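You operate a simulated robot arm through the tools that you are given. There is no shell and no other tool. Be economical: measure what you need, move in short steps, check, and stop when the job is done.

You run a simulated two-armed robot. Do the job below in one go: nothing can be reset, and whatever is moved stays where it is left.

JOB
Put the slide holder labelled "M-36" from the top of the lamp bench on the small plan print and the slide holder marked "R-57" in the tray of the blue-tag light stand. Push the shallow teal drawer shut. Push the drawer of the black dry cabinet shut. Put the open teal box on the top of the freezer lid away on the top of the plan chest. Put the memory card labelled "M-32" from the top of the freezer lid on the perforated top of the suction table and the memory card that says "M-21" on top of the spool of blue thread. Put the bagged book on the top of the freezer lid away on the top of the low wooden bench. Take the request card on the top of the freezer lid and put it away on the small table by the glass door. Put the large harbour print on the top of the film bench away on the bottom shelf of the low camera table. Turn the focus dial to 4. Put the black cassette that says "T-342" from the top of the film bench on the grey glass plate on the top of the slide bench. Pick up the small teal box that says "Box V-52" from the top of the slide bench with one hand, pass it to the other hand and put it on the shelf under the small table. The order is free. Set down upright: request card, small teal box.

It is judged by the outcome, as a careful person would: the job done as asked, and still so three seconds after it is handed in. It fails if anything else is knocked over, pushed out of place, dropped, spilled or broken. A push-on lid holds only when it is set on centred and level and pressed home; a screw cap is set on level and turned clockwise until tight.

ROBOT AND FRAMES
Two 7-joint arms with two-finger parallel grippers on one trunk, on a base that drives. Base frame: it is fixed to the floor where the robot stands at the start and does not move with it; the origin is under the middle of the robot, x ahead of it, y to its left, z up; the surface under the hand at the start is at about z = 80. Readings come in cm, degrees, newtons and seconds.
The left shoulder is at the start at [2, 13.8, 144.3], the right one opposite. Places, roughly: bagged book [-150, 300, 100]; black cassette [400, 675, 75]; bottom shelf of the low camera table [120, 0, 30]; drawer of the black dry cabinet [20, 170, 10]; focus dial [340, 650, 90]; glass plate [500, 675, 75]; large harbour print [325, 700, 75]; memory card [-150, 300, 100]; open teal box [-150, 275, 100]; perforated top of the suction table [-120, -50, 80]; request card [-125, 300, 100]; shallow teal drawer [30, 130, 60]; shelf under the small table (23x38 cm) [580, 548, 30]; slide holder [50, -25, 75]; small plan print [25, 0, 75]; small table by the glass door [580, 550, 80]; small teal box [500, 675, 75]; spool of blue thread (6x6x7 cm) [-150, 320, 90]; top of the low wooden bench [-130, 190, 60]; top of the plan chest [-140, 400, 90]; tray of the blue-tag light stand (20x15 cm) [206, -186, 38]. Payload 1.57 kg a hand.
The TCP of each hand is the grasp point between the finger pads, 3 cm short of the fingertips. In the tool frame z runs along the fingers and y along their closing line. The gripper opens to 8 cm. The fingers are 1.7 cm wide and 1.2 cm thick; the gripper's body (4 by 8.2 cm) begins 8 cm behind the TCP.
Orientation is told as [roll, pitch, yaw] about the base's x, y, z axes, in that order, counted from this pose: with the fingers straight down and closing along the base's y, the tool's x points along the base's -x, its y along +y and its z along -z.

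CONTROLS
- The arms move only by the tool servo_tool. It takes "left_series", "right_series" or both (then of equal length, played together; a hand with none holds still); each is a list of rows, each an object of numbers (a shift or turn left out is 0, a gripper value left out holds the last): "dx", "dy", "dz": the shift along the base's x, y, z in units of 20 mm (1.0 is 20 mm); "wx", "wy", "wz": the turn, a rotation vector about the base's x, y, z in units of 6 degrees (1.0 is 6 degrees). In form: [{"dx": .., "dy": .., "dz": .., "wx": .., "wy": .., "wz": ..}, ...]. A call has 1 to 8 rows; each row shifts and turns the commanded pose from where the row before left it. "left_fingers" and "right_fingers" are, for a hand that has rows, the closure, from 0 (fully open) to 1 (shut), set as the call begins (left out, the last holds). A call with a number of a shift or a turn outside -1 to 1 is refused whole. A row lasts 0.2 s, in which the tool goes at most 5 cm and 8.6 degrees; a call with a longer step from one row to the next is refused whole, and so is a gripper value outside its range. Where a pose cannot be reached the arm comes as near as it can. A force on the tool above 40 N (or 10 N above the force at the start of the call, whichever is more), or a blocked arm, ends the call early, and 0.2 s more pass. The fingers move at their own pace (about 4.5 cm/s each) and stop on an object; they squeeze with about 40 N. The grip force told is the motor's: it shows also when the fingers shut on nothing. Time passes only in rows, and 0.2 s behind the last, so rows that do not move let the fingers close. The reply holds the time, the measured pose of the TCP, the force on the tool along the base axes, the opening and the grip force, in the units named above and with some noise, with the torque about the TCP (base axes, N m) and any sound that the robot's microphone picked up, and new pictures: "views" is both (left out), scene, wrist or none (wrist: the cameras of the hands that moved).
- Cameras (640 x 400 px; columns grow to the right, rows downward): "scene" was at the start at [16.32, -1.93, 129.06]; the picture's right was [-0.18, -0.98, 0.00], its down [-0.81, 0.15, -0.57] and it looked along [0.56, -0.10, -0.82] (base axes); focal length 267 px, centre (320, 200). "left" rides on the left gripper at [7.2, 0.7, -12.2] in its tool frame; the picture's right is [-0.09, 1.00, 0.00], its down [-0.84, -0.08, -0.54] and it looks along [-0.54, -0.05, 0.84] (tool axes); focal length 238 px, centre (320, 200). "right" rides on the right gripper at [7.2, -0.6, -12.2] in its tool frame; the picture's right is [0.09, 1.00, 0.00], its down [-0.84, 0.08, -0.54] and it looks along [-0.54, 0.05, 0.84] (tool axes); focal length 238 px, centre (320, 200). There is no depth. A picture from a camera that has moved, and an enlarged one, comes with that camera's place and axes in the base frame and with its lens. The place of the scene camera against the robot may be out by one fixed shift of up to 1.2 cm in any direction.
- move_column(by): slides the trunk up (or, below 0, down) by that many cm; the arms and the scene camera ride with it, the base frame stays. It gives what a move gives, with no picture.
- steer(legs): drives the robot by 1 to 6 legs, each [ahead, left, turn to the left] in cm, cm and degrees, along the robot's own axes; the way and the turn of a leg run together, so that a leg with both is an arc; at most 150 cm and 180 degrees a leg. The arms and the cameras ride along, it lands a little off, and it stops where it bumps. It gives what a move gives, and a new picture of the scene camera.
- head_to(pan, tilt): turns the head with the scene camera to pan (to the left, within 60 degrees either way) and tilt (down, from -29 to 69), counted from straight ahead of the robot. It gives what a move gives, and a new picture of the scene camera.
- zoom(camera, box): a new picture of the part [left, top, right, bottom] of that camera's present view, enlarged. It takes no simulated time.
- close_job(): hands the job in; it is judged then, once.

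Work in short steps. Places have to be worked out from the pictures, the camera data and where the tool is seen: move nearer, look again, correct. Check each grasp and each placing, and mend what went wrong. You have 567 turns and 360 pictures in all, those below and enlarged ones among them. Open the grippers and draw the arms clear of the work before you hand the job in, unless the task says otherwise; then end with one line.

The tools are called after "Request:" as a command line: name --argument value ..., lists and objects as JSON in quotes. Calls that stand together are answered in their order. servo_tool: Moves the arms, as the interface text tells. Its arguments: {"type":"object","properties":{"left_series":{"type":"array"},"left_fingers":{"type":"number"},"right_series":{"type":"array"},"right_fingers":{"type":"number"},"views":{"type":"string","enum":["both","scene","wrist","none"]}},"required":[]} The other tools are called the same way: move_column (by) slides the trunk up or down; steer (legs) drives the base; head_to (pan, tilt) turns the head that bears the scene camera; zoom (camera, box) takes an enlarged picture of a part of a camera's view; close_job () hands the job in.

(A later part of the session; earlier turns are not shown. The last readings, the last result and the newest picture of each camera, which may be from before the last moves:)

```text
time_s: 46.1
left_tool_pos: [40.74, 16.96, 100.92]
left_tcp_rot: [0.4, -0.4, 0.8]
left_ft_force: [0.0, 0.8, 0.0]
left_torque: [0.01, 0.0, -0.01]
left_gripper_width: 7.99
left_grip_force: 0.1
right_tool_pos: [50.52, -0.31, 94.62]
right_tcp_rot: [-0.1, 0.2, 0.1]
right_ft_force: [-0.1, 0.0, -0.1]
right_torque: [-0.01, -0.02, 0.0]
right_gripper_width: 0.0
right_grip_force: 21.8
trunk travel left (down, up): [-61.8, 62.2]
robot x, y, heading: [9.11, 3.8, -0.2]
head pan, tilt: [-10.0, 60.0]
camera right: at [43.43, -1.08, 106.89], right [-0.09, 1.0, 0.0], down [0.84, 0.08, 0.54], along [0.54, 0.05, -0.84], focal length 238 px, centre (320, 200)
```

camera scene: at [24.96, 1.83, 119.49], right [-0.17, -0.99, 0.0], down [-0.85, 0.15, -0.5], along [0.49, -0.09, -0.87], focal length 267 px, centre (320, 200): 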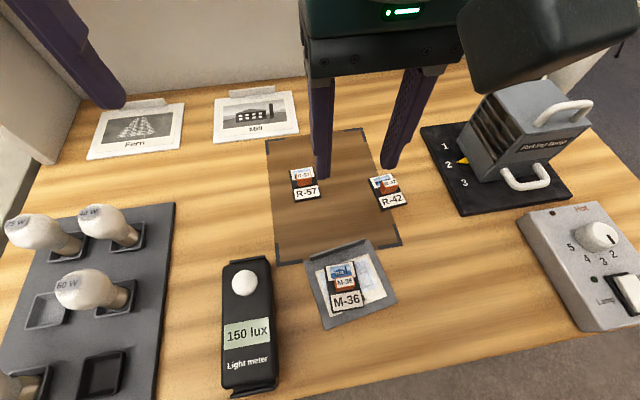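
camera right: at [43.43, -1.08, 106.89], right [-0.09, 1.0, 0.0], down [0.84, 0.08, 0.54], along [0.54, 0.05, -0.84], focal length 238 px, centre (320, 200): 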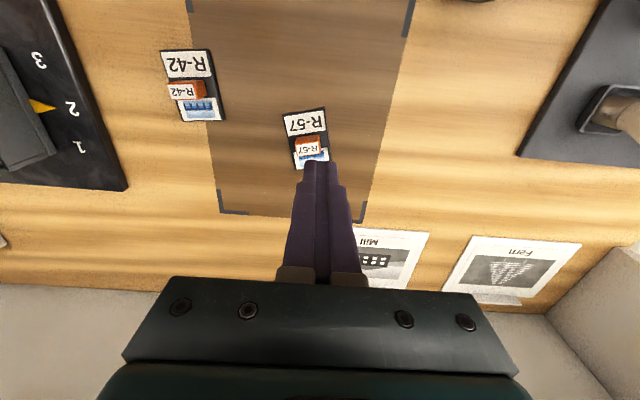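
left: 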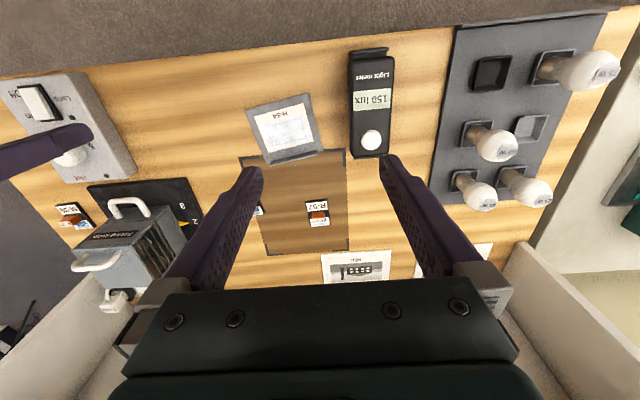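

The arm fell short and the close only nudged the holder slightly. I reopen, drive 4 cm nearer and 6 cm left, then look.

Request:
servo_tool --right_series '[{"dz": 0.5}, {}]' --right_fingers 0.4 --views "none"

Request:
steer --legs '[[4, 6, 0]]'

Request:
servo_tool --right_series '[{"dx": -0.8, "dy": -0.9}, {"dx": -0.6, "dy": -0.9}, {"dy": -0.9}, {}]' --views "wrist"

```text
time_s: 46.7
left_tool_pos: [40.75, 16.92, 100.98]
left_tcp_rot: [0.5, -0.3, 0.7]
left_ft_force: [-0.7, 0.2, -0.3]
left_torque: [-0.02, 0.04, 0.04]
left_gripper_width: 7.98
left_grip_force: 0.1
right_tool_pos: [50.55, -0.51, 95.47]
right_tcp_rot: [-0.1, 0.0, 0.1]
right_ft_force: [-0.5, -0.5, 0.0]
right_torque: [0.02, 0.0, -0.01]
right_gripper_width: 4.8
right_grip_force: 0.1
trunk travel left (down, up): [-61.8, 62.2]
robot x, y, heading: [8.91, 3.59, 0.3]
head pan, tilt: [-10.0, 60.0]
```

```text
time_s: 47.8
left_tool_pos: [44.64, 22.98, 100.86]
left_tcp_rot: [0.5, -0.2, 0.7]
left_ft_force: [-0.7, 1.6, -0.2]
left_torque: [0.0, 0.01, 0.0]
left_gripper_width: 8.01
left_grip_force: 0.0
right_tool_pos: [54.47, 5.48, 95.52]
right_tcp_rot: [0.0, 0.1, 0.3]
right_ft_force: [0.2, 0.0, -0.4]
right_torque: [0.02, 0.01, 0.0]
right_gripper_width: 4.8
right_grip_force: 0.1
trunk travel left (down, up): [-61.8, 62.2]
robot x, y, heading: [12.72, 9.59, 0.3]
head pan, tilt: [-10.0, 60.0]
camera scene: at [28.89, 7.81, 108.5], right [-0.17, -0.99, 0.0], down [-0.85, 0.15, -0.5], along [0.49, -0.08, -0.87], focal length 267 px, centre (320, 200)
```

scene: 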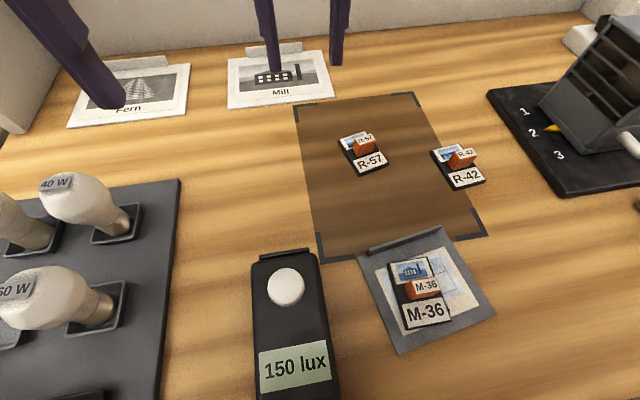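

```text
time_s: 48.8
left_tool_pos: [44.72, 23.06, 100.91]
left_tcp_rot: [0.6, -0.1, 0.8]
left_ft_force: [0.6, 0.3, 0.6]
left_torque: [0.02, -0.01, 0.0]
left_gripper_width: 8.03
left_grip_force: 0.1
right_tool_pos: [51.49, 0.15, 95.45]
right_tcp_rot: [-0.1, 0.2, 0.2]
right_ft_force: [0.3, -0.4, 0.2]
right_torque: [0.02, -0.01, -0.01]
right_gripper_width: 4.79
right_grip_force: 0.1
trunk travel left (down, up): [-61.8, 62.2]
robot x, y, heading: [12.81, 9.67, 0.4]
head pan, tilt: [-10.0, 60.0]
camera right: at [44.5, -0.57, 107.73], right [-0.1, 1.0, 0.0], down [0.84, 0.08, 0.54], along [0.54, 0.05, -0.84], focal length 238 px, centre (320, 200)
```

right: 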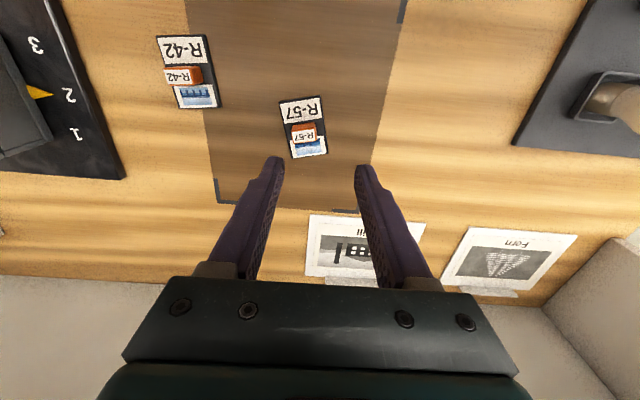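

R-57 now is at about (52.4,-1.6), turned some 9° counter-clockwise. I align the hand with it and go down.

Request:
servo_tool --right_series '[{"dx": 0.45, "dy": -0.87, "wz": 0.8}, {"wz": 0.7, "dz": -1}, {"dz": -1}, {"dz": -1}, {"dz": -1}, {}]' --views "wrist"

```text
time_s: 50.1
left_tool_pos: [44.72, 23.0, 100.79]
left_tcp_rot: [0.5, -0.2, 0.7]
left_ft_force: [0.4, -0.4, -0.4]
left_torque: [0.0, 0.01, 0.01]
left_gripper_width: 8.0
left_grip_force: 0.1
right_tool_pos: [52.5, -1.51, 87.6]
right_tcp_rot: [-0.1, 0.2, 9.1]
right_ft_force: [-1.0, -0.7, 0.6]
right_torque: [0.04, 0.0, -0.01]
right_gripper_width: 4.79
right_grip_force: 0.2
trunk travel left (down, up): [-61.8, 62.2]
robot x, y, heading: [13.15, 9.37, 0.1]
head pan, tilt: [-10.0, 60.0]
camera right: at [45.6, -3.37, 99.73], right [-0.25, 0.97, 0.0], down [0.81, 0.21, 0.54], along [0.52, 0.13, -0.84], focal length 238 px, centre (320, 200)
```

right: 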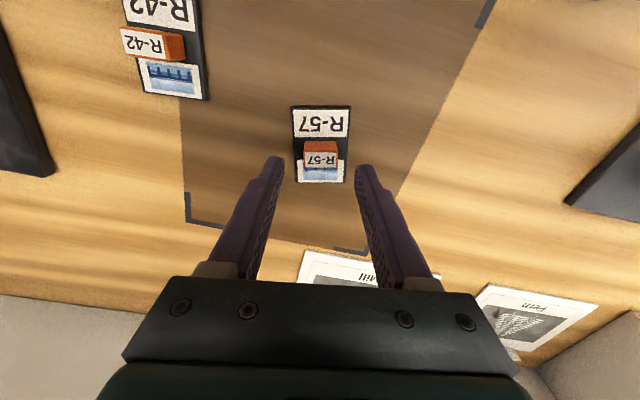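

Aligned; I lower the last 3.3 cm and check reach before closing.

Request:
servo_tool --right_series '[{"dz": -0.8, "dy": -0.05}, {"dz": -0.8}, {"dz": -0.1}, {}]' --views "none"

Request:
servo_tool --right_series '[{}, {}, {}]' --right_fingers 1 --views "none"

```text
time_s: 51.1
left_tool_pos: [44.56, 22.94, 100.96]
left_tcp_rot: [0.5, -0.2, 0.7]
left_ft_force: [-0.8, -0.1, -0.3]
left_torque: [-0.02, -0.01, 0.0]
left_gripper_width: 7.99
left_grip_force: 0.1
right_tool_pos: [52.61, -1.59, 84.12]
right_tcp_rot: [0.0, 0.1, 9.3]
right_ft_force: [-0.1, 0.8, 0.3]
right_torque: [-0.01, 0.03, 0.01]
right_gripper_width: 4.82
right_grip_force: 0.1
trunk travel left (down, up): [-61.8, 62.2]
robot x, y, heading: [13.28, 9.48, 0.1]
head pan, tilt: [-10.0, 60.0]
```

```text
time_s: 52.0
left_tool_pos: [44.51, 22.94, 100.95]
left_tcp_rot: [0.5, -0.2, 0.8]
left_ft_force: [-0.7, 0.4, 0.8]
left_torque: [-0.03, -0.01, 0.0]
left_gripper_width: 8.02
left_grip_force: 0.0
right_tool_pos: [52.53, -1.71, 84.2]
right_tcp_rot: [-0.1, 0.1, 9.2]
right_ft_force: [0.4, 0.5, 0.4]
right_torque: [0.01, 0.01, 0.01]
right_gripper_width: 2.47
right_grip_force: 27.6
trunk travel left (down, up): [-61.8, 62.2]
robot x, y, heading: [13.07, 9.81, 0.4]
head pan, tilt: [-10.0, 60.0]
```

Held at 2.47 cm. I lift, raise the trunk, back off and look toward the light stand to the right.

Request:
servo_tool --right_series '[{"dz": 1}, {"dz": 1}, {"dz": 1}, {"dz": 1}, {"dz": 1}, {"dz": 1}]' --views "none"

Request:
move_column --by 15

Request:
steer --legs '[[-45, 0, 0], [0, -70, 0], [0, 0, -45]]'

Request:
head_to --pan 0 --tilt 20

```text
time_s: 53.4
left_tool_pos: [44.57, 22.93, 101.01]
left_tcp_rot: [0.6, -0.2, 0.7]
left_ft_force: [0.1, 0.1, -0.5]
left_torque: [-0.01, -0.01, -0.03]
left_gripper_width: 7.96
left_grip_force: 0.0
right_tool_pos: [52.59, -1.61, 96.29]
right_tcp_rot: [-0.1, 0.1, 9.2]
right_ft_force: [0.2, -1.7, -0.2]
right_torque: [-0.01, 0.02, -0.01]
right_gripper_width: 2.46
right_grip_force: 36.1
trunk travel left (down, up): [-61.8, 62.2]
robot x, y, heading: [12.89, 9.29, 0.3]
head pan, tilt: [-10.0, 60.0]
```

```text
time_s: 55.1
left_tool_pos: [44.5, 22.86, 115.88]
left_tcp_rot: [0.5, -0.2, 0.7]
left_ft_force: [0.4, -0.3, -0.2]
left_torque: [-0.01, -0.04, -0.01]
left_gripper_width: 8.0
left_grip_force: 0.1
right_tool_pos: [52.58, -1.74, 111.25]
right_tcp_rot: [-0.1, 0.1, 9.3]
right_ft_force: [-0.6, 0.5, -0.1]
right_torque: [0.01, -0.02, 0.02]
right_gripper_width: 2.5
right_grip_force: 36.5
trunk travel left (down, up): [-76.8, 47.2]
robot x, y, heading: [13.15, 9.36, 0.2]
head pan, tilt: [-10.0, 60.0]
```

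```text
time_s: 63.4
left_tool_pos: [0.07, -72.53, 116.05]
left_tcp_rot: [0.5, -0.2, -42.3]
left_ft_force: [0.3, 0.3, 0.3]
left_torque: [0.0, 0.0, 0.0]
left_gripper_width: 8.01
left_grip_force: 0.0
right_tool_pos: [-10.84, -96.06, 111.29]
right_tcp_rot: [-0.1, 0.1, -33.7]
right_ft_force: [-0.1, -0.7, 0.0]
right_torque: [0.02, 0.04, 0.0]
right_gripper_width: 2.46
right_grip_force: 36.7
trunk travel left (down, up): [-76.8, 47.2]
robot x, y, heading: [-31.87, -60.69, -43.2]
head pan, tilt: [-10.0, 60.0]
camera scene: at [-21.52, -73.57, 123.49], right [-0.8, -0.6, 0.0], down [-0.52, 0.69, -0.5], along [0.3, -0.4, -0.87], focal length 267 px, centre (320, 200)
```

scene: 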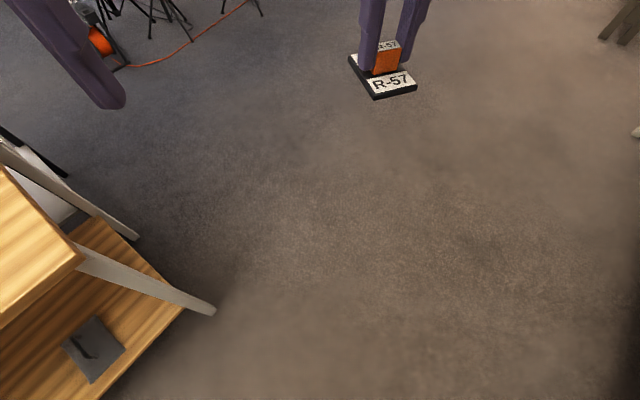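

```text
time_s: 64.4
left_tool_pos: [0.06, -72.6, 115.94]
left_tcp_rot: [0.5, -0.2, -42.3]
left_ft_force: [0.3, 0.0, -0.3]
left_torque: [0.0, -0.02, -0.02]
left_gripper_width: 8.01
left_grip_force: 0.1
right_tool_pos: [-10.95, -96.0, 111.29]
right_tcp_rot: [-0.2, 0.1, -33.8]
right_ft_force: [0.5, 0.1, -0.3]
right_torque: [-0.01, 0.01, 0.01]
right_gripper_width: 2.47
right_grip_force: 36.7
trunk travel left (down, up): [-76.8, 47.2]
robot x, y, heading: [-32.15, -60.87, -42.7]
head pan, tilt: [0.0, 20.0]
camera scene: at [-18.72, -74.59, 129.3], right [-0.68, -0.73, 0.0], down [-0.25, 0.23, -0.94], along [0.69, -0.64, -0.34], focal length 267 px, centre (320, 200)
```

scene: 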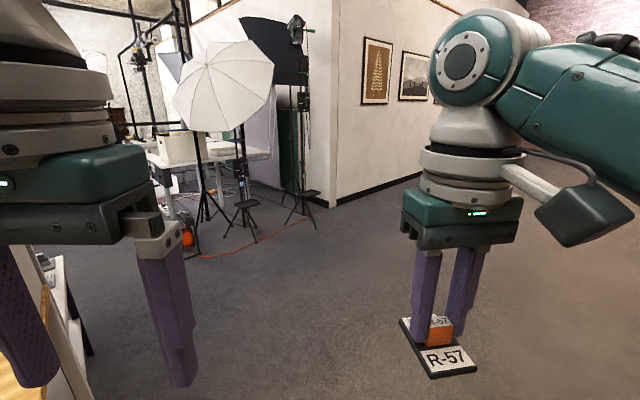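

Two light stands with small dark trays stand ahead; I zoom in to find the blue tag.

Request:
zoom --camera "scene" --box '[170, 100, 350, 260]'

```text
2.50 times, centred on (260, 180) of scene
camera zoom: at [-18.72, -74.59, 129.3], right [-0.68, -0.73, 0.0], down [-0.25, 0.23, -0.94], along [0.69, -0.64, -0.34], focal length 667 px, centre (470, 250)
```

zoom: 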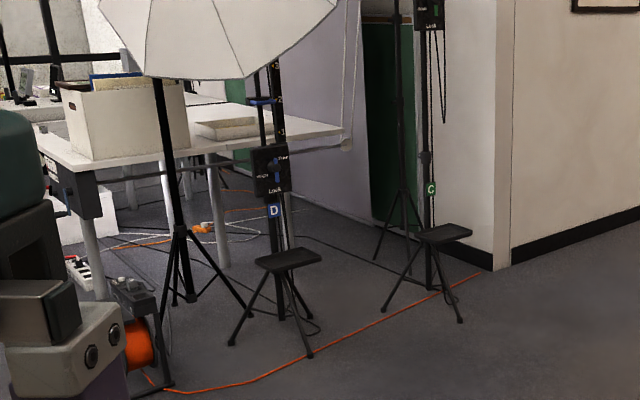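

The blue tag "D" stand's tray is at about (206,-187,38), matching. I drive to about (120,-173), face along +x, and look down at it.

Request:
steer --legs '[[94, 11, 0], [94, 11, 0], [0, 0, 43]]'

Request:
head_to --pan -8 --tilt 40

```text
time_s: 75.9
left_tool_pos: [151.19, -160.52, 115.9]
left_tcp_rot: [0.5, -0.2, 0.4]
left_ft_force: [0.5, 0.5, 0.2]
left_torque: [-0.02, -0.02, 0.01]
left_gripper_width: 8.01
left_grip_force: 0.1
right_tool_pos: [159.06, -185.12, 111.17]
right_tcp_rot: [-0.1, 0.2, 8.7]
right_ft_force: [-0.7, -0.2, 0.3]
right_torque: [0.0, 0.03, 0.0]
right_gripper_width: 2.49
right_grip_force: 36.2
trunk travel left (down, up): [-76.8, 47.2]
robot x, y, heading: [119.5, -173.7, -0.4]
head pan, tilt: [0.0, 20.0]
camera scene: at [138.14, -174.35, 129.31], right [0.0, -1.0, 0.0], down [-0.34, 0.0, -0.94], along [0.94, 0.0, -0.34], focal length 267 px, centre (320, 200)
```

scene: 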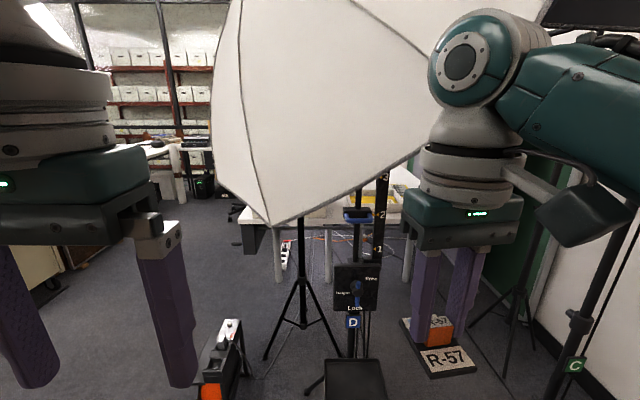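

```text
time_s: 76.7
left_tool_pos: [151.28, -160.39, 116.01]
left_tcp_rot: [0.5, -0.2, 0.3]
left_ft_force: [-0.5, -0.6, -0.2]
left_torque: [0.0, 0.02, 0.0]
left_gripper_width: 8.0
left_grip_force: 0.1
right_tool_pos: [159.01, -185.15, 111.3]
right_tcp_rot: [-0.1, 0.1, 8.6]
right_ft_force: [-0.2, -0.6, -0.3]
right_torque: [0.0, 0.02, 0.01]
right_gripper_width: 2.48
right_grip_force: 36.8
trunk travel left (down, up): [-76.8, 47.2]
robot x, y, heading: [119.73, -173.96, -0.3]
head pan, tilt: [-8.0, 40.0]
camera scene: at [137.24, -175.53, 126.17], right [-0.14, -0.99, 0.0], down [-0.64, 0.09, -0.77], along [0.76, -0.11, -0.64], focal length 267 px, centre (320, 200)
```

scene: 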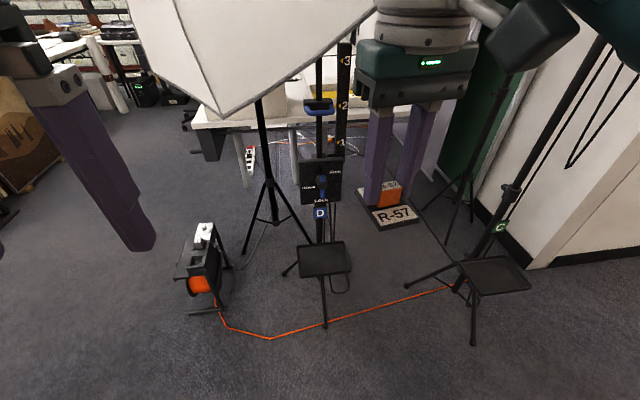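

The tray centre is about (204,-186.5). I tuck the left hand back, lift the right hand, then lower the trunk 62 cm before approaching (well below the umbrella).

Request:
servo_tool --left_series '[{"dx": -1, "dy": 0.8}, {"dx": -1, "dy": 0.8}, {"dx": -1, "dy": 0.8}, {"dx": -1}, {"dx": -1}, {"dx": -1}]' --right_series '[{"dz": 1}, {"dz": 1}, {"dz": 1}, {"dz": 1}, {"dx": -0.5}, {"dx": -0.5}]' --views "none"

Request:
move_column --by -62

Request:
steer --legs '[[30, 0, 0]]'

```text
time_s: 78.1
left_tool_pos: [140.73, -155.6, 115.93]
left_tcp_rot: [0.6, 0.0, 0.3]
left_ft_force: [0.2, 0.9, 0.1]
left_torque: [0.02, -0.01, -0.01]
left_gripper_width: 8.01
left_grip_force: 0.1
left hand out of reach, approached as far as the arm can: row 6
right_tool_pos: [156.89, -185.21, 119.23]
right_tcp_rot: [-0.2, 0.1, 8.7]
right_ft_force: [0.4, 0.3, -0.2]
right_torque: [-0.01, -0.03, 0.0]
right_gripper_width: 2.45
right_grip_force: 36.3
trunk travel left (down, up): [-76.8, 47.2]
robot x, y, heading: [119.68, -173.54, -0.4]
head pan, tilt: [-8.0, 40.0]
```

```text
refused: -62 is not a number from -40 to 40
```

```text
time_s: 79.4
left_tool_pos: [150.86, -155.71, 115.9]
left_tcp_rot: [0.5, -0.1, 0.1]
left_ft_force: [-1.2, 0.0, 0.5]
left_torque: [-0.01, 0.02, 0.02]
left_gripper_width: 8.01
left_grip_force: 0.1
right_tool_pos: [165.99, -185.34, 119.33]
right_tcp_rot: [-0.3, 2.4, 9.9]
right_ft_force: [-16.2, -1.0, 0.5]
right_torque: [0.03, -1.19, -0.14]
right_gripper_width: 2.45
right_grip_force: 36.8
trunk travel left (down, up): [-76.8, 47.2]
robot x, y, heading: [129.99, -173.82, -0.4]
head pan, tilt: [-8.0, 40.0]
stopped in leg 1: the force on the tool passed its limit at 196 N (the readings are from after the stop); the commanded pose is now the measured one
camera scene: at [147.3, -175.64, 126.12], right [-0.15, -0.99, 0.0], down [-0.64, 0.09, -0.76], along [0.76, -0.11, -0.64], focal length 267 px, centre (320, 200)
```

scene: 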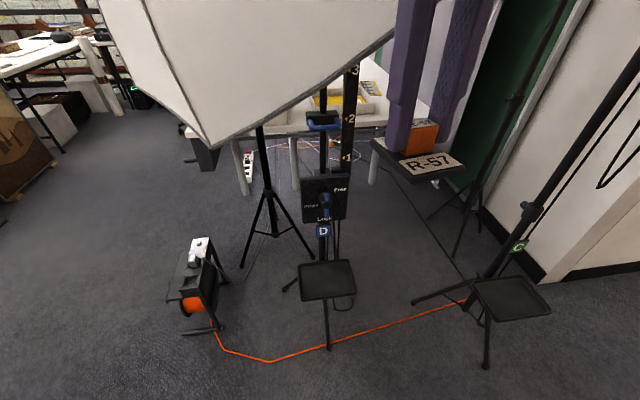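

The trunk move was refused and the right hand touched something (likely the umbrella). I back off and check nothing moved.

Request:
steer --legs '[[-12, 0, 0]]'

Request:
head_to --pan -8 --tilt 15

```text
time_s: 80.6
left_tool_pos: [139.15, -155.64, 115.93]
left_tcp_rot: [0.5, -0.4, 0.1]
left_ft_force: [-1.0, -0.1, 0.8]
left_torque: [0.02, -0.02, -0.02]
left_gripper_width: 8.01
left_grip_force: 0.0
right_tool_pos: [154.42, -185.18, 119.3]
right_tcp_rot: [-0.2, 2.0, 9.7]
right_ft_force: [-0.1, -0.1, 0.0]
right_torque: [0.02, 0.03, 0.02]
right_gripper_width: 2.47
right_grip_force: 36.3
trunk travel left (down, up): [-76.8, 47.2]
robot x, y, heading: [118.29, -173.42, -0.4]
head pan, tilt: [-8.0, 40.0]
camera scene: at [135.56, -175.54, 126.17], right [-0.15, -0.99, 0.0], down [-0.64, 0.09, -0.77], along [0.76, -0.11, -0.64], focal length 267 px, centre (320, 200)
```

scene: 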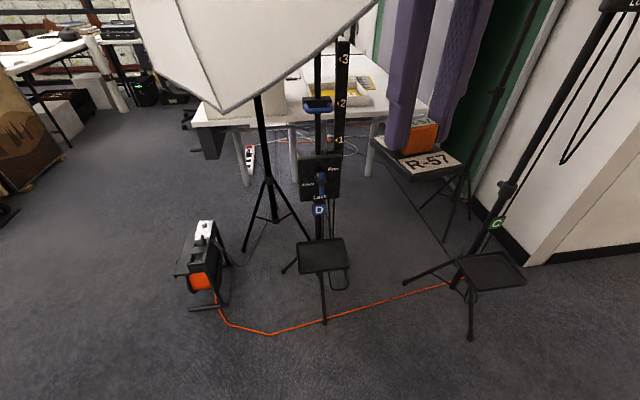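

```text
time_s: 81.5
left_tool_pos: [139.17, -155.61, 116.03]
left_tcp_rot: [0.4, -0.2, 0.2]
left_ft_force: [-0.6, -0.5, -0.8]
left_torque: [-0.03, 0.0, 0.01]
left_gripper_width: 8.0
left_grip_force: 0.0
right_tool_pos: [154.38, -185.18, 119.55]
right_tcp_rot: [-0.3, 1.9, 9.7]
right_ft_force: [-0.9, -0.1, 0.0]
right_torque: [0.04, 0.0, 0.01]
right_gripper_width: 2.46
right_grip_force: 36.3
trunk travel left (down, up): [-76.8, 47.2]
robot x, y, heading: [117.82, -173.49, -0.3]
head pan, tilt: [-8.0, 15.0]
camera scene: at [136.39, -175.66, 130.12], right [-0.15, -0.99, 0.0], down [-0.26, 0.04, -0.97], along [0.96, -0.14, -0.26], focal length 267 px, centre (320, 200)
```

scene: 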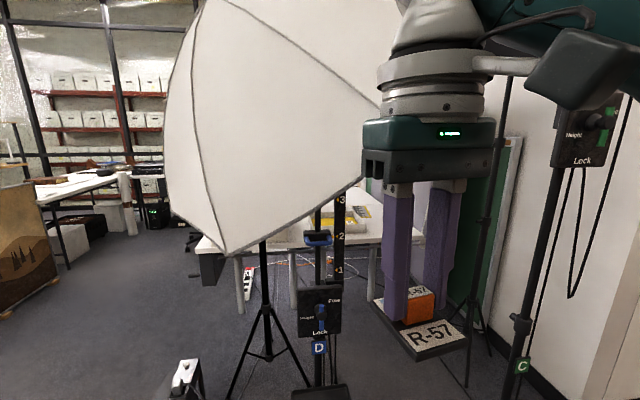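

The stands look unmoved and the holder is still gripped. I lower the trunk in two moves, then recheck.

Request:
move_column --by -40

Request:
move_column --by -25

Request:
head_to --pan -8 --tilt 20

```text
time_s: 85.3
left_tool_pos: [139.14, -155.6, 75.91]
left_tcp_rot: [0.5, -0.1, 0.3]
left_ft_force: [-0.4, 0.6, 0.8]
left_torque: [-0.01, -0.01, 0.02]
left_gripper_width: 8.0
left_grip_force: 0.0
right_tool_pos: [154.43, -185.21, 79.49]
right_tcp_rot: [-0.3, 1.9, 9.7]
right_ft_force: [-0.2, 0.0, -0.2]
right_torque: [-0.01, 0.04, 0.01]
right_gripper_width: 2.48
right_grip_force: 37.0
trunk travel left (down, up): [-36.8, 87.2]
robot x, y, heading: [118.04, -173.59, -0.5]
head pan, tilt: [-8.0, 15.0]
```

```text
time_s: 87.9
left_tool_pos: [139.22, -155.57, 51.0]
left_tcp_rot: [0.4, -0.1, 0.2]
left_ft_force: [0.7, 0.0, 0.1]
left_torque: [0.0, 0.0, -0.03]
left_gripper_width: 8.02
left_grip_force: 0.0
right_tool_pos: [154.36, -185.12, 54.46]
right_tcp_rot: [-0.3, 2.0, 9.7]
right_ft_force: [-0.6, 0.6, -0.1]
right_torque: [0.01, -0.02, 0.01]
right_gripper_width: 2.49
right_grip_force: 36.2
trunk travel left (down, up): [-11.8, 112.2]
robot x, y, heading: [117.85, -173.63, -0.6]
head pan, tilt: [-8.0, 15.0]
```

```text
time_s: 88.6
left_tool_pos: [139.19, -155.5, 51.0]
left_tcp_rot: [0.5, -0.2, 0.2]
left_ft_force: [0.6, 0.3, 0.0]
left_torque: [0.03, -0.01, -0.02]
left_gripper_width: 8.0
left_grip_force: 0.1
right_tool_pos: [154.33, -185.25, 54.44]
right_tcp_rot: [-0.2, 2.0, 9.6]
right_ft_force: [0.3, -0.6, -0.1]
right_torque: [-0.04, 0.03, 0.03]
right_gripper_width: 2.48
right_grip_force: 36.6
trunk travel left (down, up): [-11.8, 112.2]
robot x, y, heading: [117.96, -173.59, -0.3]
head pan, tilt: [-8.0, 20.0]
camera scene: at [136.36, -175.65, 64.31], right [-0.15, -0.99, 0.0], down [-0.34, 0.05, -0.94], along [0.93, -0.14, -0.34], focal length 267 px, centre (320, 200)
```

scene: 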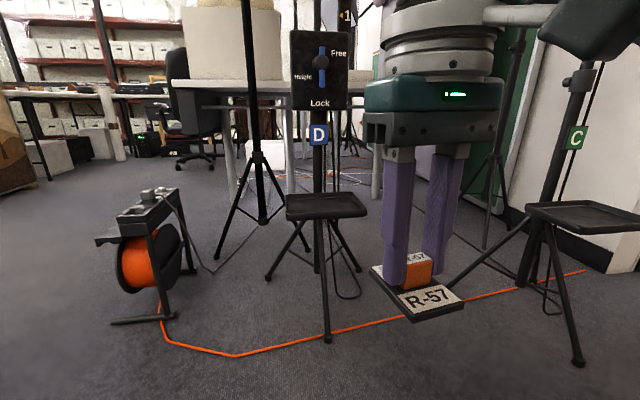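

Clear view of the tray; the arm is well below the umbrella. I drive 36 cm ahead and look from the wrist.

Request:
steer --legs '[[36, 0, 0]]'

Request:
servo_tool --right_series '[{"wy": -0.3, "wz": -0.8}, {"wz": -0.8}]' --views "wrist"

```text
time_s: 90.9
left_tool_pos: [175.41, -155.68, 50.94]
left_tcp_rot: [0.5, -0.2, 0.5]
left_ft_force: [0.4, 0.3, -0.3]
left_torque: [0.01, 0.01, -0.02]
left_gripper_width: 7.99
left_grip_force: 0.1
right_tool_pos: [190.66, -185.22, 54.28]
right_tcp_rot: [-0.3, 1.9, 10.0]
right_ft_force: [1.2, 0.2, -0.6]
right_torque: [0.02, -0.01, 0.03]
right_gripper_width: 2.47
right_grip_force: 37.0
trunk travel left (down, up): [-11.8, 112.2]
robot x, y, heading: [153.91, -173.78, -0.1]
head pan, tilt: [-8.0, 20.0]
camera scene: at [172.72, -175.73, 64.3], right [-0.14, -0.99, 0.0], down [-0.34, 0.05, -0.94], along [0.93, -0.13, -0.34], focal length 267 px, centre (320, 200)
```

scene: 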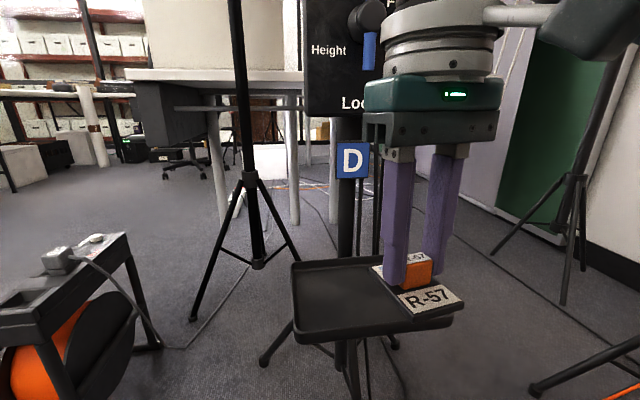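

```text
time_s: 91.5
left_tool_pos: [175.59, -155.63, 51.09]
left_tcp_rot: [0.5, -0.1, 0.3]
left_ft_force: [0.4, -0.1, -0.2]
left_torque: [-0.01, 0.03, -0.02]
left_gripper_width: 8.0
left_grip_force: 0.2
right_tool_pos: [190.82, -185.09, 54.34]
right_tcp_rot: [-0.5, 0.2, 0.4]
right_ft_force: [-0.6, -0.5, -0.3]
right_torque: [-0.03, -0.04, -0.01]
right_gripper_width: 2.47
right_grip_force: 36.5
trunk travel left (down, up): [-11.8, 112.2]
robot x, y, heading: [153.83, -173.79, -0.3]
head pan, tilt: [-8.0, 20.0]
camera right: at [183.8, -185.79, 66.65], right [-0.1, 1.0, -0.01], down [0.84, 0.09, 0.54], along [0.54, 0.04, -0.84], focal length 238 px, centre (320, 200)
```

right: 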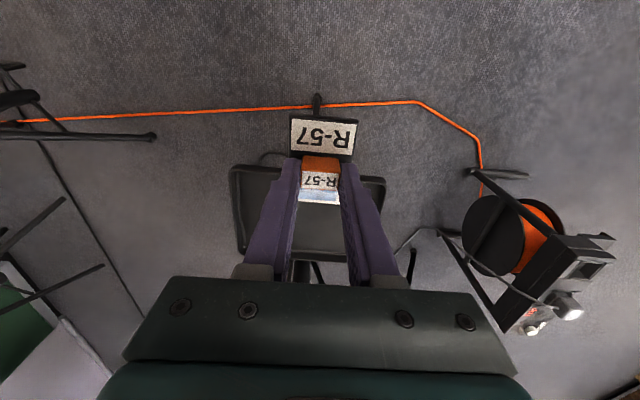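

Tray spans about x 198–211, centred y≈-186. I move the holder to x≈202.5, still at height.

Request:
servo_tool --right_series '[{"dx": 1, "dy": -0.2}, {"dx": 1, "dy": -0.2}, {"dx": 1}, {"dx": 1}, {"dx": 1}, {"dx": 0.85}, {}]' --views "both"

```text
time_s: 93.1
left_tool_pos: [175.49, -155.71, 50.95]
left_tcp_rot: [0.5, -0.2, 0.4]
left_ft_force: [-1.1, 0.2, -0.9]
left_torque: [0.01, 0.0, -0.02]
left_gripper_width: 8.0
left_grip_force: 0.0
right_tool_pos: [201.81, -186.04, 54.37]
right_tcp_rot: [-0.6, 0.0, 0.5]
right_ft_force: [-0.1, 0.6, 0.2]
right_torque: [0.01, 0.0, 0.03]
right_gripper_width: 2.47
right_grip_force: 36.2
right hand out of reach, approached as far as the arm can: row 6
trunk travel left (down, up): [-11.8, 112.2]
robot x, y, heading: [154.54, -173.61, 0.1]
head pan, tilt: [-8.0, 20.0]
camera scene: at [172.76, -175.78, 64.31], right [-0.14, -0.99, 0.0], down [-0.34, 0.05, -0.94], along [0.93, -0.13, -0.34], focal length 267 px, centre (320, 200)
camera right: at [194.65, -186.71, 66.54], right [-0.1, 0.99, -0.01], down [0.84, 0.09, 0.54], along [0.54, 0.05, -0.84], focal length 238 px, centre (320, 200)
```

scene: 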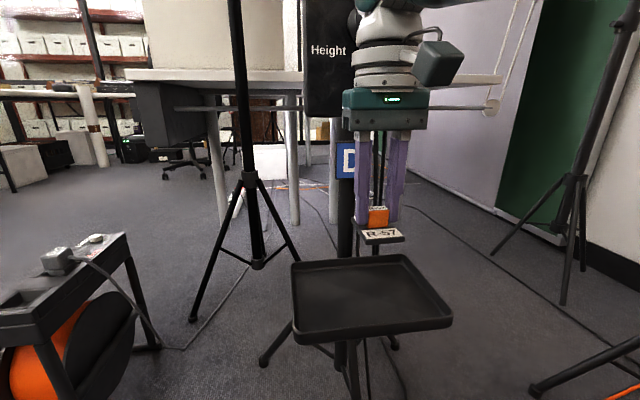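
right: 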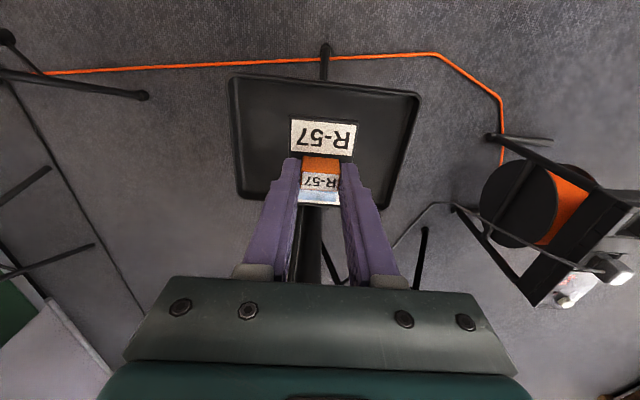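

Slightly more forward is wanted. I lower the trunk 7 cm and drive 2 cm ahead.

Request:
move_column --by -7

Request:
steer --legs '[[2, 0, 0]]'

```text
time_s: 94.2
left_tool_pos: [175.47, -155.64, 43.93]
left_tcp_rot: [0.5, -0.2, 0.5]
left_ft_force: [0.4, -0.8, -0.1]
left_torque: [0.01, -0.02, -0.02]
left_gripper_width: 7.99
left_grip_force: 0.0
right_tool_pos: [201.65, -186.0, 47.28]
right_tcp_rot: [-0.6, 0.3, 0.4]
right_ft_force: [-0.1, 0.7, -1.1]
right_torque: [0.01, -0.04, 0.0]
right_gripper_width: 2.5
right_grip_force: 35.5
trunk travel left (down, up): [-4.8, 119.2]
robot x, y, heading: [154.35, -173.92, 0.1]
head pan, tilt: [-8.0, 20.0]
```

```text
time_s: 95.0
left_tool_pos: [177.47, -155.59, 44.0]
left_tcp_rot: [0.5, -0.2, 0.4]
left_ft_force: [0.4, 0.1, 0.1]
left_torque: [0.0, 0.0, -0.03]
left_gripper_width: 7.99
left_grip_force: 0.0
right_tool_pos: [203.79, -185.95, 47.15]
right_tcp_rot: [-0.5, 0.2, 0.4]
right_ft_force: [-0.6, 0.0, -0.8]
right_torque: [-0.04, 0.03, -0.02]
right_gripper_width: 2.47
right_grip_force: 36.2
trunk travel left (down, up): [-4.8, 119.2]
robot x, y, heading: [156.44, -173.54, 0.1]
head pan, tilt: [-8.0, 20.0]
camera scene: at [174.77, -175.68, 57.31], right [-0.14, -0.99, 0.0], down [-0.34, 0.05, -0.94], along [0.93, -0.13, -0.34], focal length 267 px, centre (320, 200)
```

scene: 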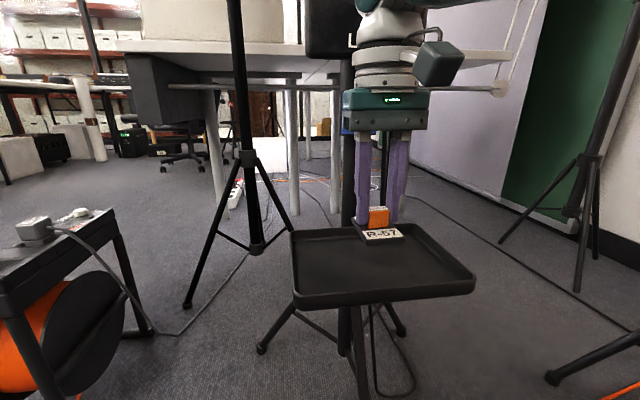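

The holder is over the tray with no contact. I lower gently until touching.

Request:
servo_tool --right_series '[{"dz": -0.8}, {"dz": -0.6}, {"dz": -0.3}, {"dz": -0.2}, {}]' --views "wrist"

```text
time_s: 96.2
left_tool_pos: [177.48, -155.65, 43.93]
left_tcp_rot: [0.5, -0.2, 0.4]
left_ft_force: [-0.2, 0.2, 0.5]
left_torque: [0.03, -0.01, -0.01]
left_gripper_width: 7.99
left_grip_force: 0.1
right_tool_pos: [203.72, -186.08, 43.5]
right_tcp_rot: [-0.4, 0.3, 0.4]
right_ft_force: [0.0, 1.1, -0.4]
right_torque: [0.03, -0.02, -0.03]
right_gripper_width: 2.44
right_grip_force: 36.0
trunk travel left (down, up): [-4.8, 119.2]
robot x, y, heading: [156.59, -173.69, -0.3]
head pan, tilt: [-8.0, 20.0]
camera right: at [196.64, -186.66, 55.74], right [-0.1, 0.99, -0.01], down [0.84, 0.09, 0.54], along [0.54, 0.05, -0.84], focal length 238 px, centre (320, 200)
```

right: 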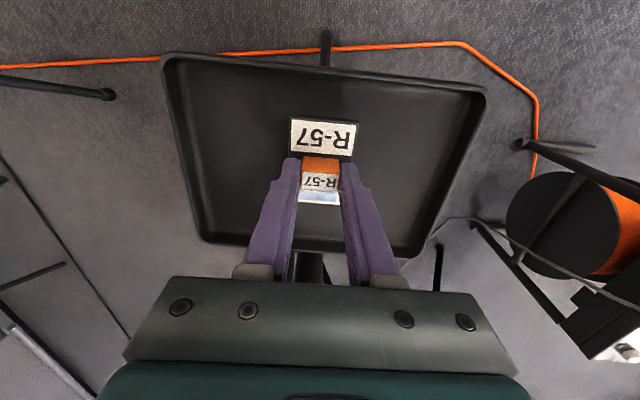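

Request:
servo_tool --right_series '[{"dz": -0.2}, {"dz": -0.15}, {"dz": -0.15}, {}]' --views "none"

```text
time_s: 97.2
left_tool_pos: [177.46, -155.63, 43.94]
left_tcp_rot: [0.4, -0.2, 0.4]
left_ft_force: [0.1, 0.3, -0.1]
left_torque: [0.02, 0.01, -0.05]
left_gripper_width: 8.0
left_grip_force: 0.1
right_tool_pos: [203.58, -186.05, 42.57]
right_tcp_rot: [-0.5, 0.2, 0.4]
right_ft_force: [-0.9, -0.4, -0.8]
right_torque: [0.0, 0.0, 0.03]
right_gripper_width: 2.48
right_grip_force: 36.1
trunk travel left (down, up): [-4.8, 119.2]
robot x, y, heading: [156.45, -173.86, -0.1]
head pan, tilt: [-8.0, 20.0]
```

Request:
servo_tool --right_series '[{"dz": -0.12}, {"dz": -0.12}, {}]' --views "none"

```text
time_s: 98.0
left_tool_pos: [177.58, -155.7, 44.0]
left_tcp_rot: [0.6, -0.2, 0.4]
left_ft_force: [0.3, 0.4, 0.6]
left_torque: [0.01, 0.02, -0.02]
left_gripper_width: 8.0
left_grip_force: 0.1
right_tool_pos: [203.59, -185.99, 41.96]
right_tcp_rot: [-0.7, 0.2, 0.5]
right_ft_force: [0.9, -0.5, -0.6]
right_torque: [-0.02, -0.04, 0.01]
right_gripper_width: 2.46
right_grip_force: 36.6
trunk travel left (down, up): [-4.8, 119.2]
robot x, y, heading: [155.81, -173.92, -0.3]
head pan, tilt: [-8.0, 20.0]
```

Request:
servo_tool --right_series '[{"dz": -0.12}, {"dz": -0.12}, {}]' --views "scene"

```text
time_s: 98.8
left_tool_pos: [177.39, -155.73, 44.08]
left_tcp_rot: [0.5, -0.1, 0.3]
left_ft_force: [-0.7, 0.0, -1.4]
left_torque: [-0.02, 0.03, 0.02]
left_gripper_width: 8.02
left_grip_force: 0.0
right_tool_pos: [203.57, -186.05, 41.8]
right_tcp_rot: [-0.5, -0.1, 0.5]
right_ft_force: [-10.1, 1.4, 32.9]
right_torque: [0.2, 0.59, 0.04]
right_gripper_width: 2.48
right_grip_force: 36.1
trunk travel left (down, up): [-4.8, 119.2]
robot x, y, heading: [156.13, -173.81, -0.0]
head pan, tilt: [-8.0, 20.0]
camera scene: at [174.74, -175.8, 57.35], right [-0.14, -0.99, 0.0], down [-0.34, 0.05, -0.94], along [0.93, -0.13, -0.34], focal length 267 px, centre (320, 200)
```

scene: 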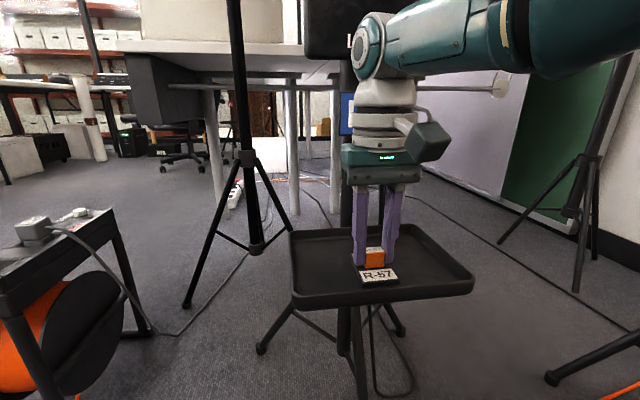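

Touching the tray floor. I ease up, open modestly, and lift away.

Request:
servo_tool --right_series '[{"dz": 0.1}, {}, {}]' --right_fingers 0.4 --views "none"

Request:
servo_tool --right_series '[{"dz": 1}, {"dz": 1}, {"dz": 1}, {"dz": 1}, {"dx": -1}, {"dx": -1}]' --views "wrist"

```text
time_s: 99.6
left_tool_pos: [177.58, -155.75, 43.9]
left_tcp_rot: [0.5, -0.1, 0.3]
left_ft_force: [0.4, 0.1, 0.1]
left_torque: [-0.02, -0.01, 0.04]
left_gripper_width: 8.01
left_grip_force: 0.1
right_tool_pos: [203.56, -186.03, 41.68]
right_tcp_rot: [-0.6, 0.1, 0.4]
right_ft_force: [0.0, 0.2, 0.2]
right_torque: [0.0, -0.04, -0.01]
right_gripper_width: 4.81
right_grip_force: 0.0
trunk travel left (down, up): [-4.8, 119.2]
robot x, y, heading: [156.33, -173.87, 0.1]
head pan, tilt: [-8.0, 20.0]
```

```text
time_s: 101.2
left_tool_pos: [177.46, -155.63, 43.96]
left_tcp_rot: [0.5, -0.2, 0.4]
left_ft_force: [-0.7, 0.4, -0.3]
left_torque: [0.01, 0.01, 0.01]
left_gripper_width: 7.96
left_grip_force: 0.1
right_tool_pos: [202.12, -185.81, 46.96]
right_tcp_rot: [-0.1, 4.2, -0.2]
right_ft_force: [0.1, 0.4, -0.2]
right_torque: [0.02, 0.0, 0.0]
right_gripper_width: 4.78
right_grip_force: 0.1
right hand out of reach, approached as far as the arm can: row 5, 6
trunk travel left (down, up): [-4.8, 119.2]
robot x, y, heading: [156.42, -174.0, -0.2]
head pan, tilt: [-8.0, 20.0]
stopped in row 6 (right hand): the arm was blocked; the commanded pose is now the measured one
camera right: at [195.94, -186.59, 59.64], right [-0.09, 1.0, 0.0], down [0.87, 0.08, 0.48], along [0.48, 0.05, -0.88], focal length 238 px, centre (320, 200)
```

right: 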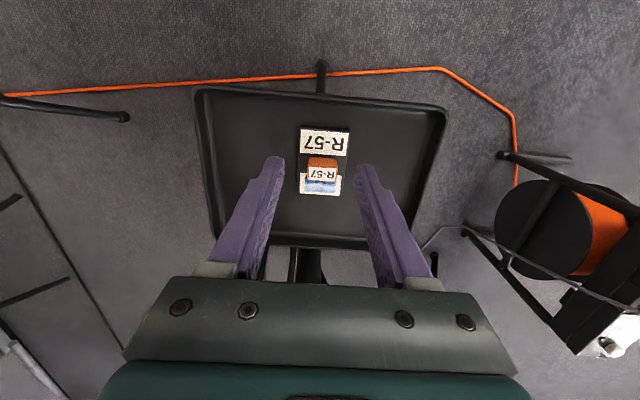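

R-57 lies in the tray. The arm is near its limit, so I lift with the trunk and drive back.

Request:
move_column --by 12

Request:
steer --legs '[[-40, 0, 0]]'

```text
time_s: 102.7
left_tool_pos: [177.51, -155.54, 55.96]
left_tcp_rot: [0.5, -0.2, 0.4]
left_ft_force: [0.0, 1.0, 0.5]
left_torque: [-0.04, -0.05, -0.03]
left_gripper_width: 8.02
left_grip_force: 0.0
right_tool_pos: [202.17, -185.87, 58.91]
right_tcp_rot: [-0.3, 4.1, -0.2]
right_ft_force: [-0.4, 0.1, 0.5]
right_torque: [0.01, 0.01, -0.02]
right_gripper_width: 4.78
right_grip_force: 0.1
trunk travel left (down, up): [-16.8, 107.2]
robot x, y, heading: [156.12, -174.06, -0.0]
head pan, tilt: [-8.0, 20.0]
```

```text
time_s: 105.2
left_tool_pos: [138.13, -155.62, 56.05]
left_tcp_rot: [0.4, -0.3, 0.4]
left_ft_force: [0.0, -0.8, -0.3]
left_torque: [0.0, 0.02, 0.01]
left_gripper_width: 8.01
left_grip_force: 0.2
right_tool_pos: [162.88, -185.9, 59.0]
right_tcp_rot: [-0.2, 4.0, -0.2]
right_ft_force: [-1.0, -0.6, 0.1]
right_torque: [0.04, 0.0, -0.01]
right_gripper_width: 4.77
right_grip_force: 0.0
trunk travel left (down, up): [-16.8, 107.2]
robot x, y, heading: [117.29, -173.67, 0.1]
head pan, tilt: [-8.0, 20.0]
camera scene: at [135.48, -175.66, 69.32], right [-0.14, -0.99, 0.0], down [-0.34, 0.05, -0.94], along [0.93, -0.13, -0.34], focal length 267 px, centre (320, 200)
```

scene: 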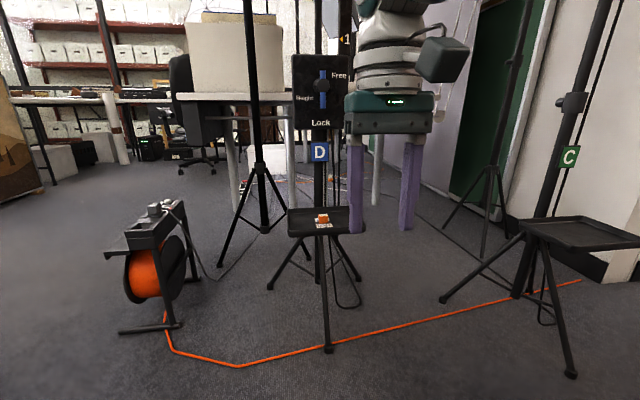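

R-57 delivered. I fold the right arm in, then drive west around the lamp bench toward the drawers.

Request:
servo_tool --right_series '[{"dx": -1, "dz": 0.5, "wy": -0.35}, {"dx": -1, "dz": 0.5, "wy": -0.35}, {"dx": -1, "dz": 0.5}, {"dx": -1, "dz": 0.5}, {"dx": -1, "dz": 0.5}, {"dx": -1}, {"dx": -1}, {"dx": -1}]' --right_fingers 0 --views "none"

Request:
steer --legs '[[-100, 0, 0], [-100, 60, 0], [0, 120, 0], [0, 120, 0]]'

Request:
head_to --pan 0 --tilt 30

```text
time_s: 106.6
left_tool_pos: [138.22, -155.61, 55.89]
left_tcp_rot: [0.5, -0.2, 0.4]
left_ft_force: [0.3, 1.1, 0.0]
left_torque: [-0.01, 0.0, 0.03]
left_gripper_width: 8.0
left_grip_force: 0.0
right_tool_pos: [161.08, -183.84, 59.18]
right_tcp_rot: [0.2, 8.0, -0.9]
right_ft_force: [0.7, -0.2, 0.0]
right_torque: [0.04, -0.04, 0.0]
right_gripper_width: 8.01
right_grip_force: 0.0
right hand out of reach, approached as far as the arm can: row 1, 2, 3, 4, 5, 6, 7
trunk travel left (down, up): [-16.8, 107.2]
robot x, y, heading: [117.22, -173.76, 0.2]
head pan, tilt: [-8.0, 20.0]
stopped in row 7 (right hand): the arm was blocked; the commanded pose is now the measured one
```

```text
time_s: 117.3
left_tool_pos: [-63.52, -97.68, 56.16]
left_tcp_rot: [0.3, -0.7, 1.2]
left_ft_force: [1.0, -0.6, 0.1]
left_torque: [0.01, 0.0, -0.03]
left_gripper_width: 8.03
left_grip_force: 0.1
right_tool_pos: [-40.35, -125.65, 59.53]
right_tcp_rot: [0.1, 7.5, -0.1]
right_ft_force: [-0.4, -0.5, 0.0]
right_torque: [0.0, 0.03, 0.04]
right_gripper_width: 7.97
right_grip_force: 0.1
trunk travel left (down, up): [-16.8, 107.2]
robot x, y, heading: [-85.85, -115.48, 0.8]
head pan, tilt: [-8.0, 20.0]
stopped in leg 2: the robot was blocked; the commanded pose is now the measured one
camera scene: at [-66.1, -117.73, 69.48], right [-0.13, -0.99, 0.0], down [-0.33, 0.04, -0.94], along [0.93, -0.12, -0.33], focal length 267 px, centre (320, 200)
```

scene: 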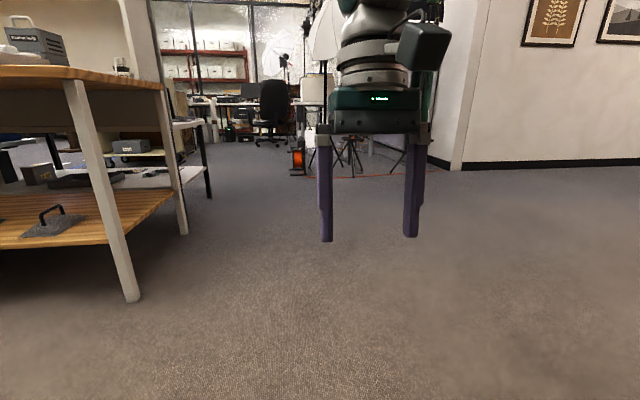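

```text
time_s: 118.1
left_tool_pos: [-63.32, -97.69, 56.14]
left_tcp_rot: [0.1, -0.7, 1.1]
left_ft_force: [0.1, 0.2, -0.3]
left_torque: [0.02, 0.01, -0.01]
left_gripper_width: 8.0
left_grip_force: 0.0
right_tool_pos: [-40.34, -125.72, 59.58]
right_tcp_rot: [0.0, 7.5, -0.2]
right_ft_force: [0.4, -0.7, 0.4]
right_torque: [-0.03, -0.01, -0.02]
right_gripper_width: 7.99
right_grip_force: 0.1
trunk travel left (down, up): [-16.8, 107.2]
robot x, y, heading: [-85.7, -115.56, 0.6]
head pan, tilt: [0.0, 30.0]
camera scene: at [-66.27, -116.46, 67.89], right [0.01, -1.0, 0.0], down [-0.49, -0.01, -0.87], along [0.87, 0.01, -0.49], focal length 267 px, centre (320, 200)
```

scene: 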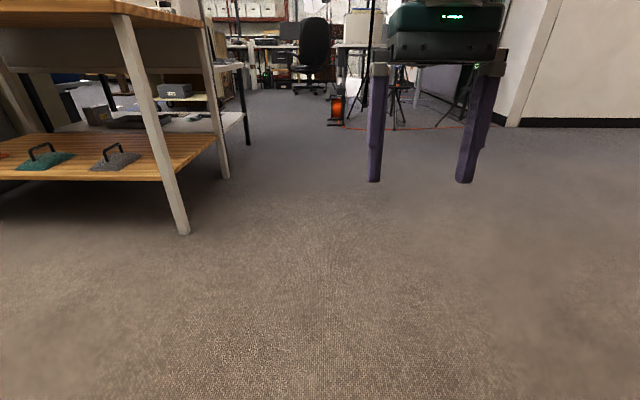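

I bumped something behind (probably the suction table). I drive forward clear of it and look around to the left; then free the stretched right arm by raising it.

Request:
steer --legs '[[40, 0, 0]]'

Request:
head_to --pan 60 --tilt 25

Request:
servo_tool --right_series '[{"dz": 1}, {"dz": 1}, {"dz": 1}, {"dz": 1}]' --views "none"

```text
time_s: 118.7
left_tool_pos: [-63.53, -97.76, 55.99]
left_tcp_rot: [0.3, -0.6, 1.1]
left_ft_force: [0.3, 0.1, -1.5]
left_torque: [-0.02, 0.01, 0.0]
left_gripper_width: 7.98
left_grip_force: 0.2
right_tool_pos: [-40.31, -125.63, 59.56]
right_tcp_rot: [0.0, 7.5, -0.2]
right_ft_force: [-0.9, -0.2, 1.2]
right_torque: [-0.02, 0.01, -0.01]
right_gripper_width: 7.98
right_grip_force: 0.0
trunk travel left (down, up): [-16.8, 107.2]
robot x, y, heading: [-85.67, -115.74, 0.3]
head pan, tilt: [0.0, 30.0]
stopped in leg 1: the robot was blocked; the commanded pose is now the measured one
camera scene: at [-66.28, -116.43, 67.84], right [0.01, -1.0, 0.0], down [-0.49, -0.01, -0.87], along [0.87, 0.01, -0.49], focal length 267 px, centre (320, 200)
```

scene: 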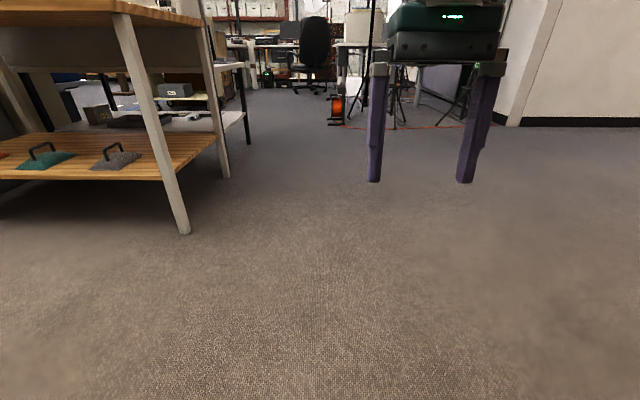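

```text
time_s: 120.0
left_tool_pos: [-63.43, -97.66, 56.13]
left_tcp_rot: [0.2, -0.7, 1.1]
left_ft_force: [-0.8, -0.4, 0.1]
left_torque: [0.02, 0.02, 0.03]
left_gripper_width: 7.99
left_grip_force: 0.1
right_tool_pos: [-40.45, -125.62, 59.53]
right_tcp_rot: [0.0, 7.4, -0.3]
right_ft_force: [0.6, -0.4, 0.6]
right_torque: [0.01, 0.0, -0.02]
right_gripper_width: 8.01
right_grip_force: 0.0
trunk travel left (down, up): [-16.8, 107.2]
robot x, y, heading: [-85.58, -115.69, 0.8]
head pan, tilt: [60.0, 25.0]
camera scene: at [-70.8, -108.51, 68.59], right [0.87, -0.49, 0.01], down [-0.2, -0.37, -0.91], along [0.45, 0.79, -0.42], focal length 267 px, centre (320, 200)
```

scene: 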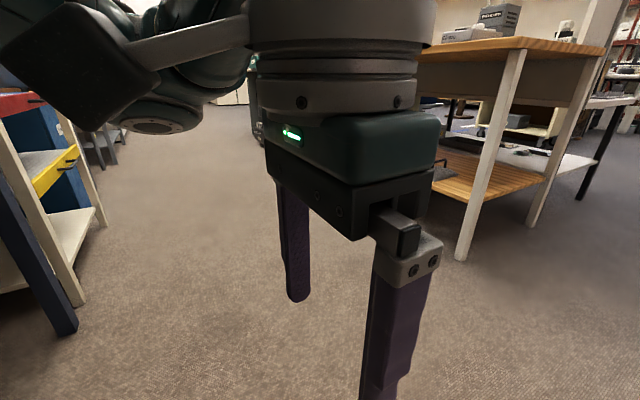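

```text
time_s: 121.2
left_tool_pos: [-63.45, -97.63, 56.07]
left_tcp_rot: [0.3, -0.7, 1.1]
left_ft_force: [-0.3, 0.1, -0.7]
left_torque: [0.03, -0.01, 0.02]
left_gripper_width: 8.0
left_grip_force: 0.1
right_tool_pos: [-42.86, -125.64, 62.1]
right_tcp_rot: [0.0, 15.2, 0.0]
right_ft_force: [0.7, -0.6, -0.1]
right_torque: [0.0, 0.03, 0.02]
right_gripper_width: 8.01
right_grip_force: 0.1
right hand out of reach, approached as far as the arm can: row 2, 4
trunk travel left (down, up): [-16.8, 107.2]
robot x, y, heading: [-85.86, -115.85, 0.6]
head pan, tilt: [60.0, 25.0]
stopped in row 4 (right hand): the arm was blocked; the commanded pose is now the measured one
```

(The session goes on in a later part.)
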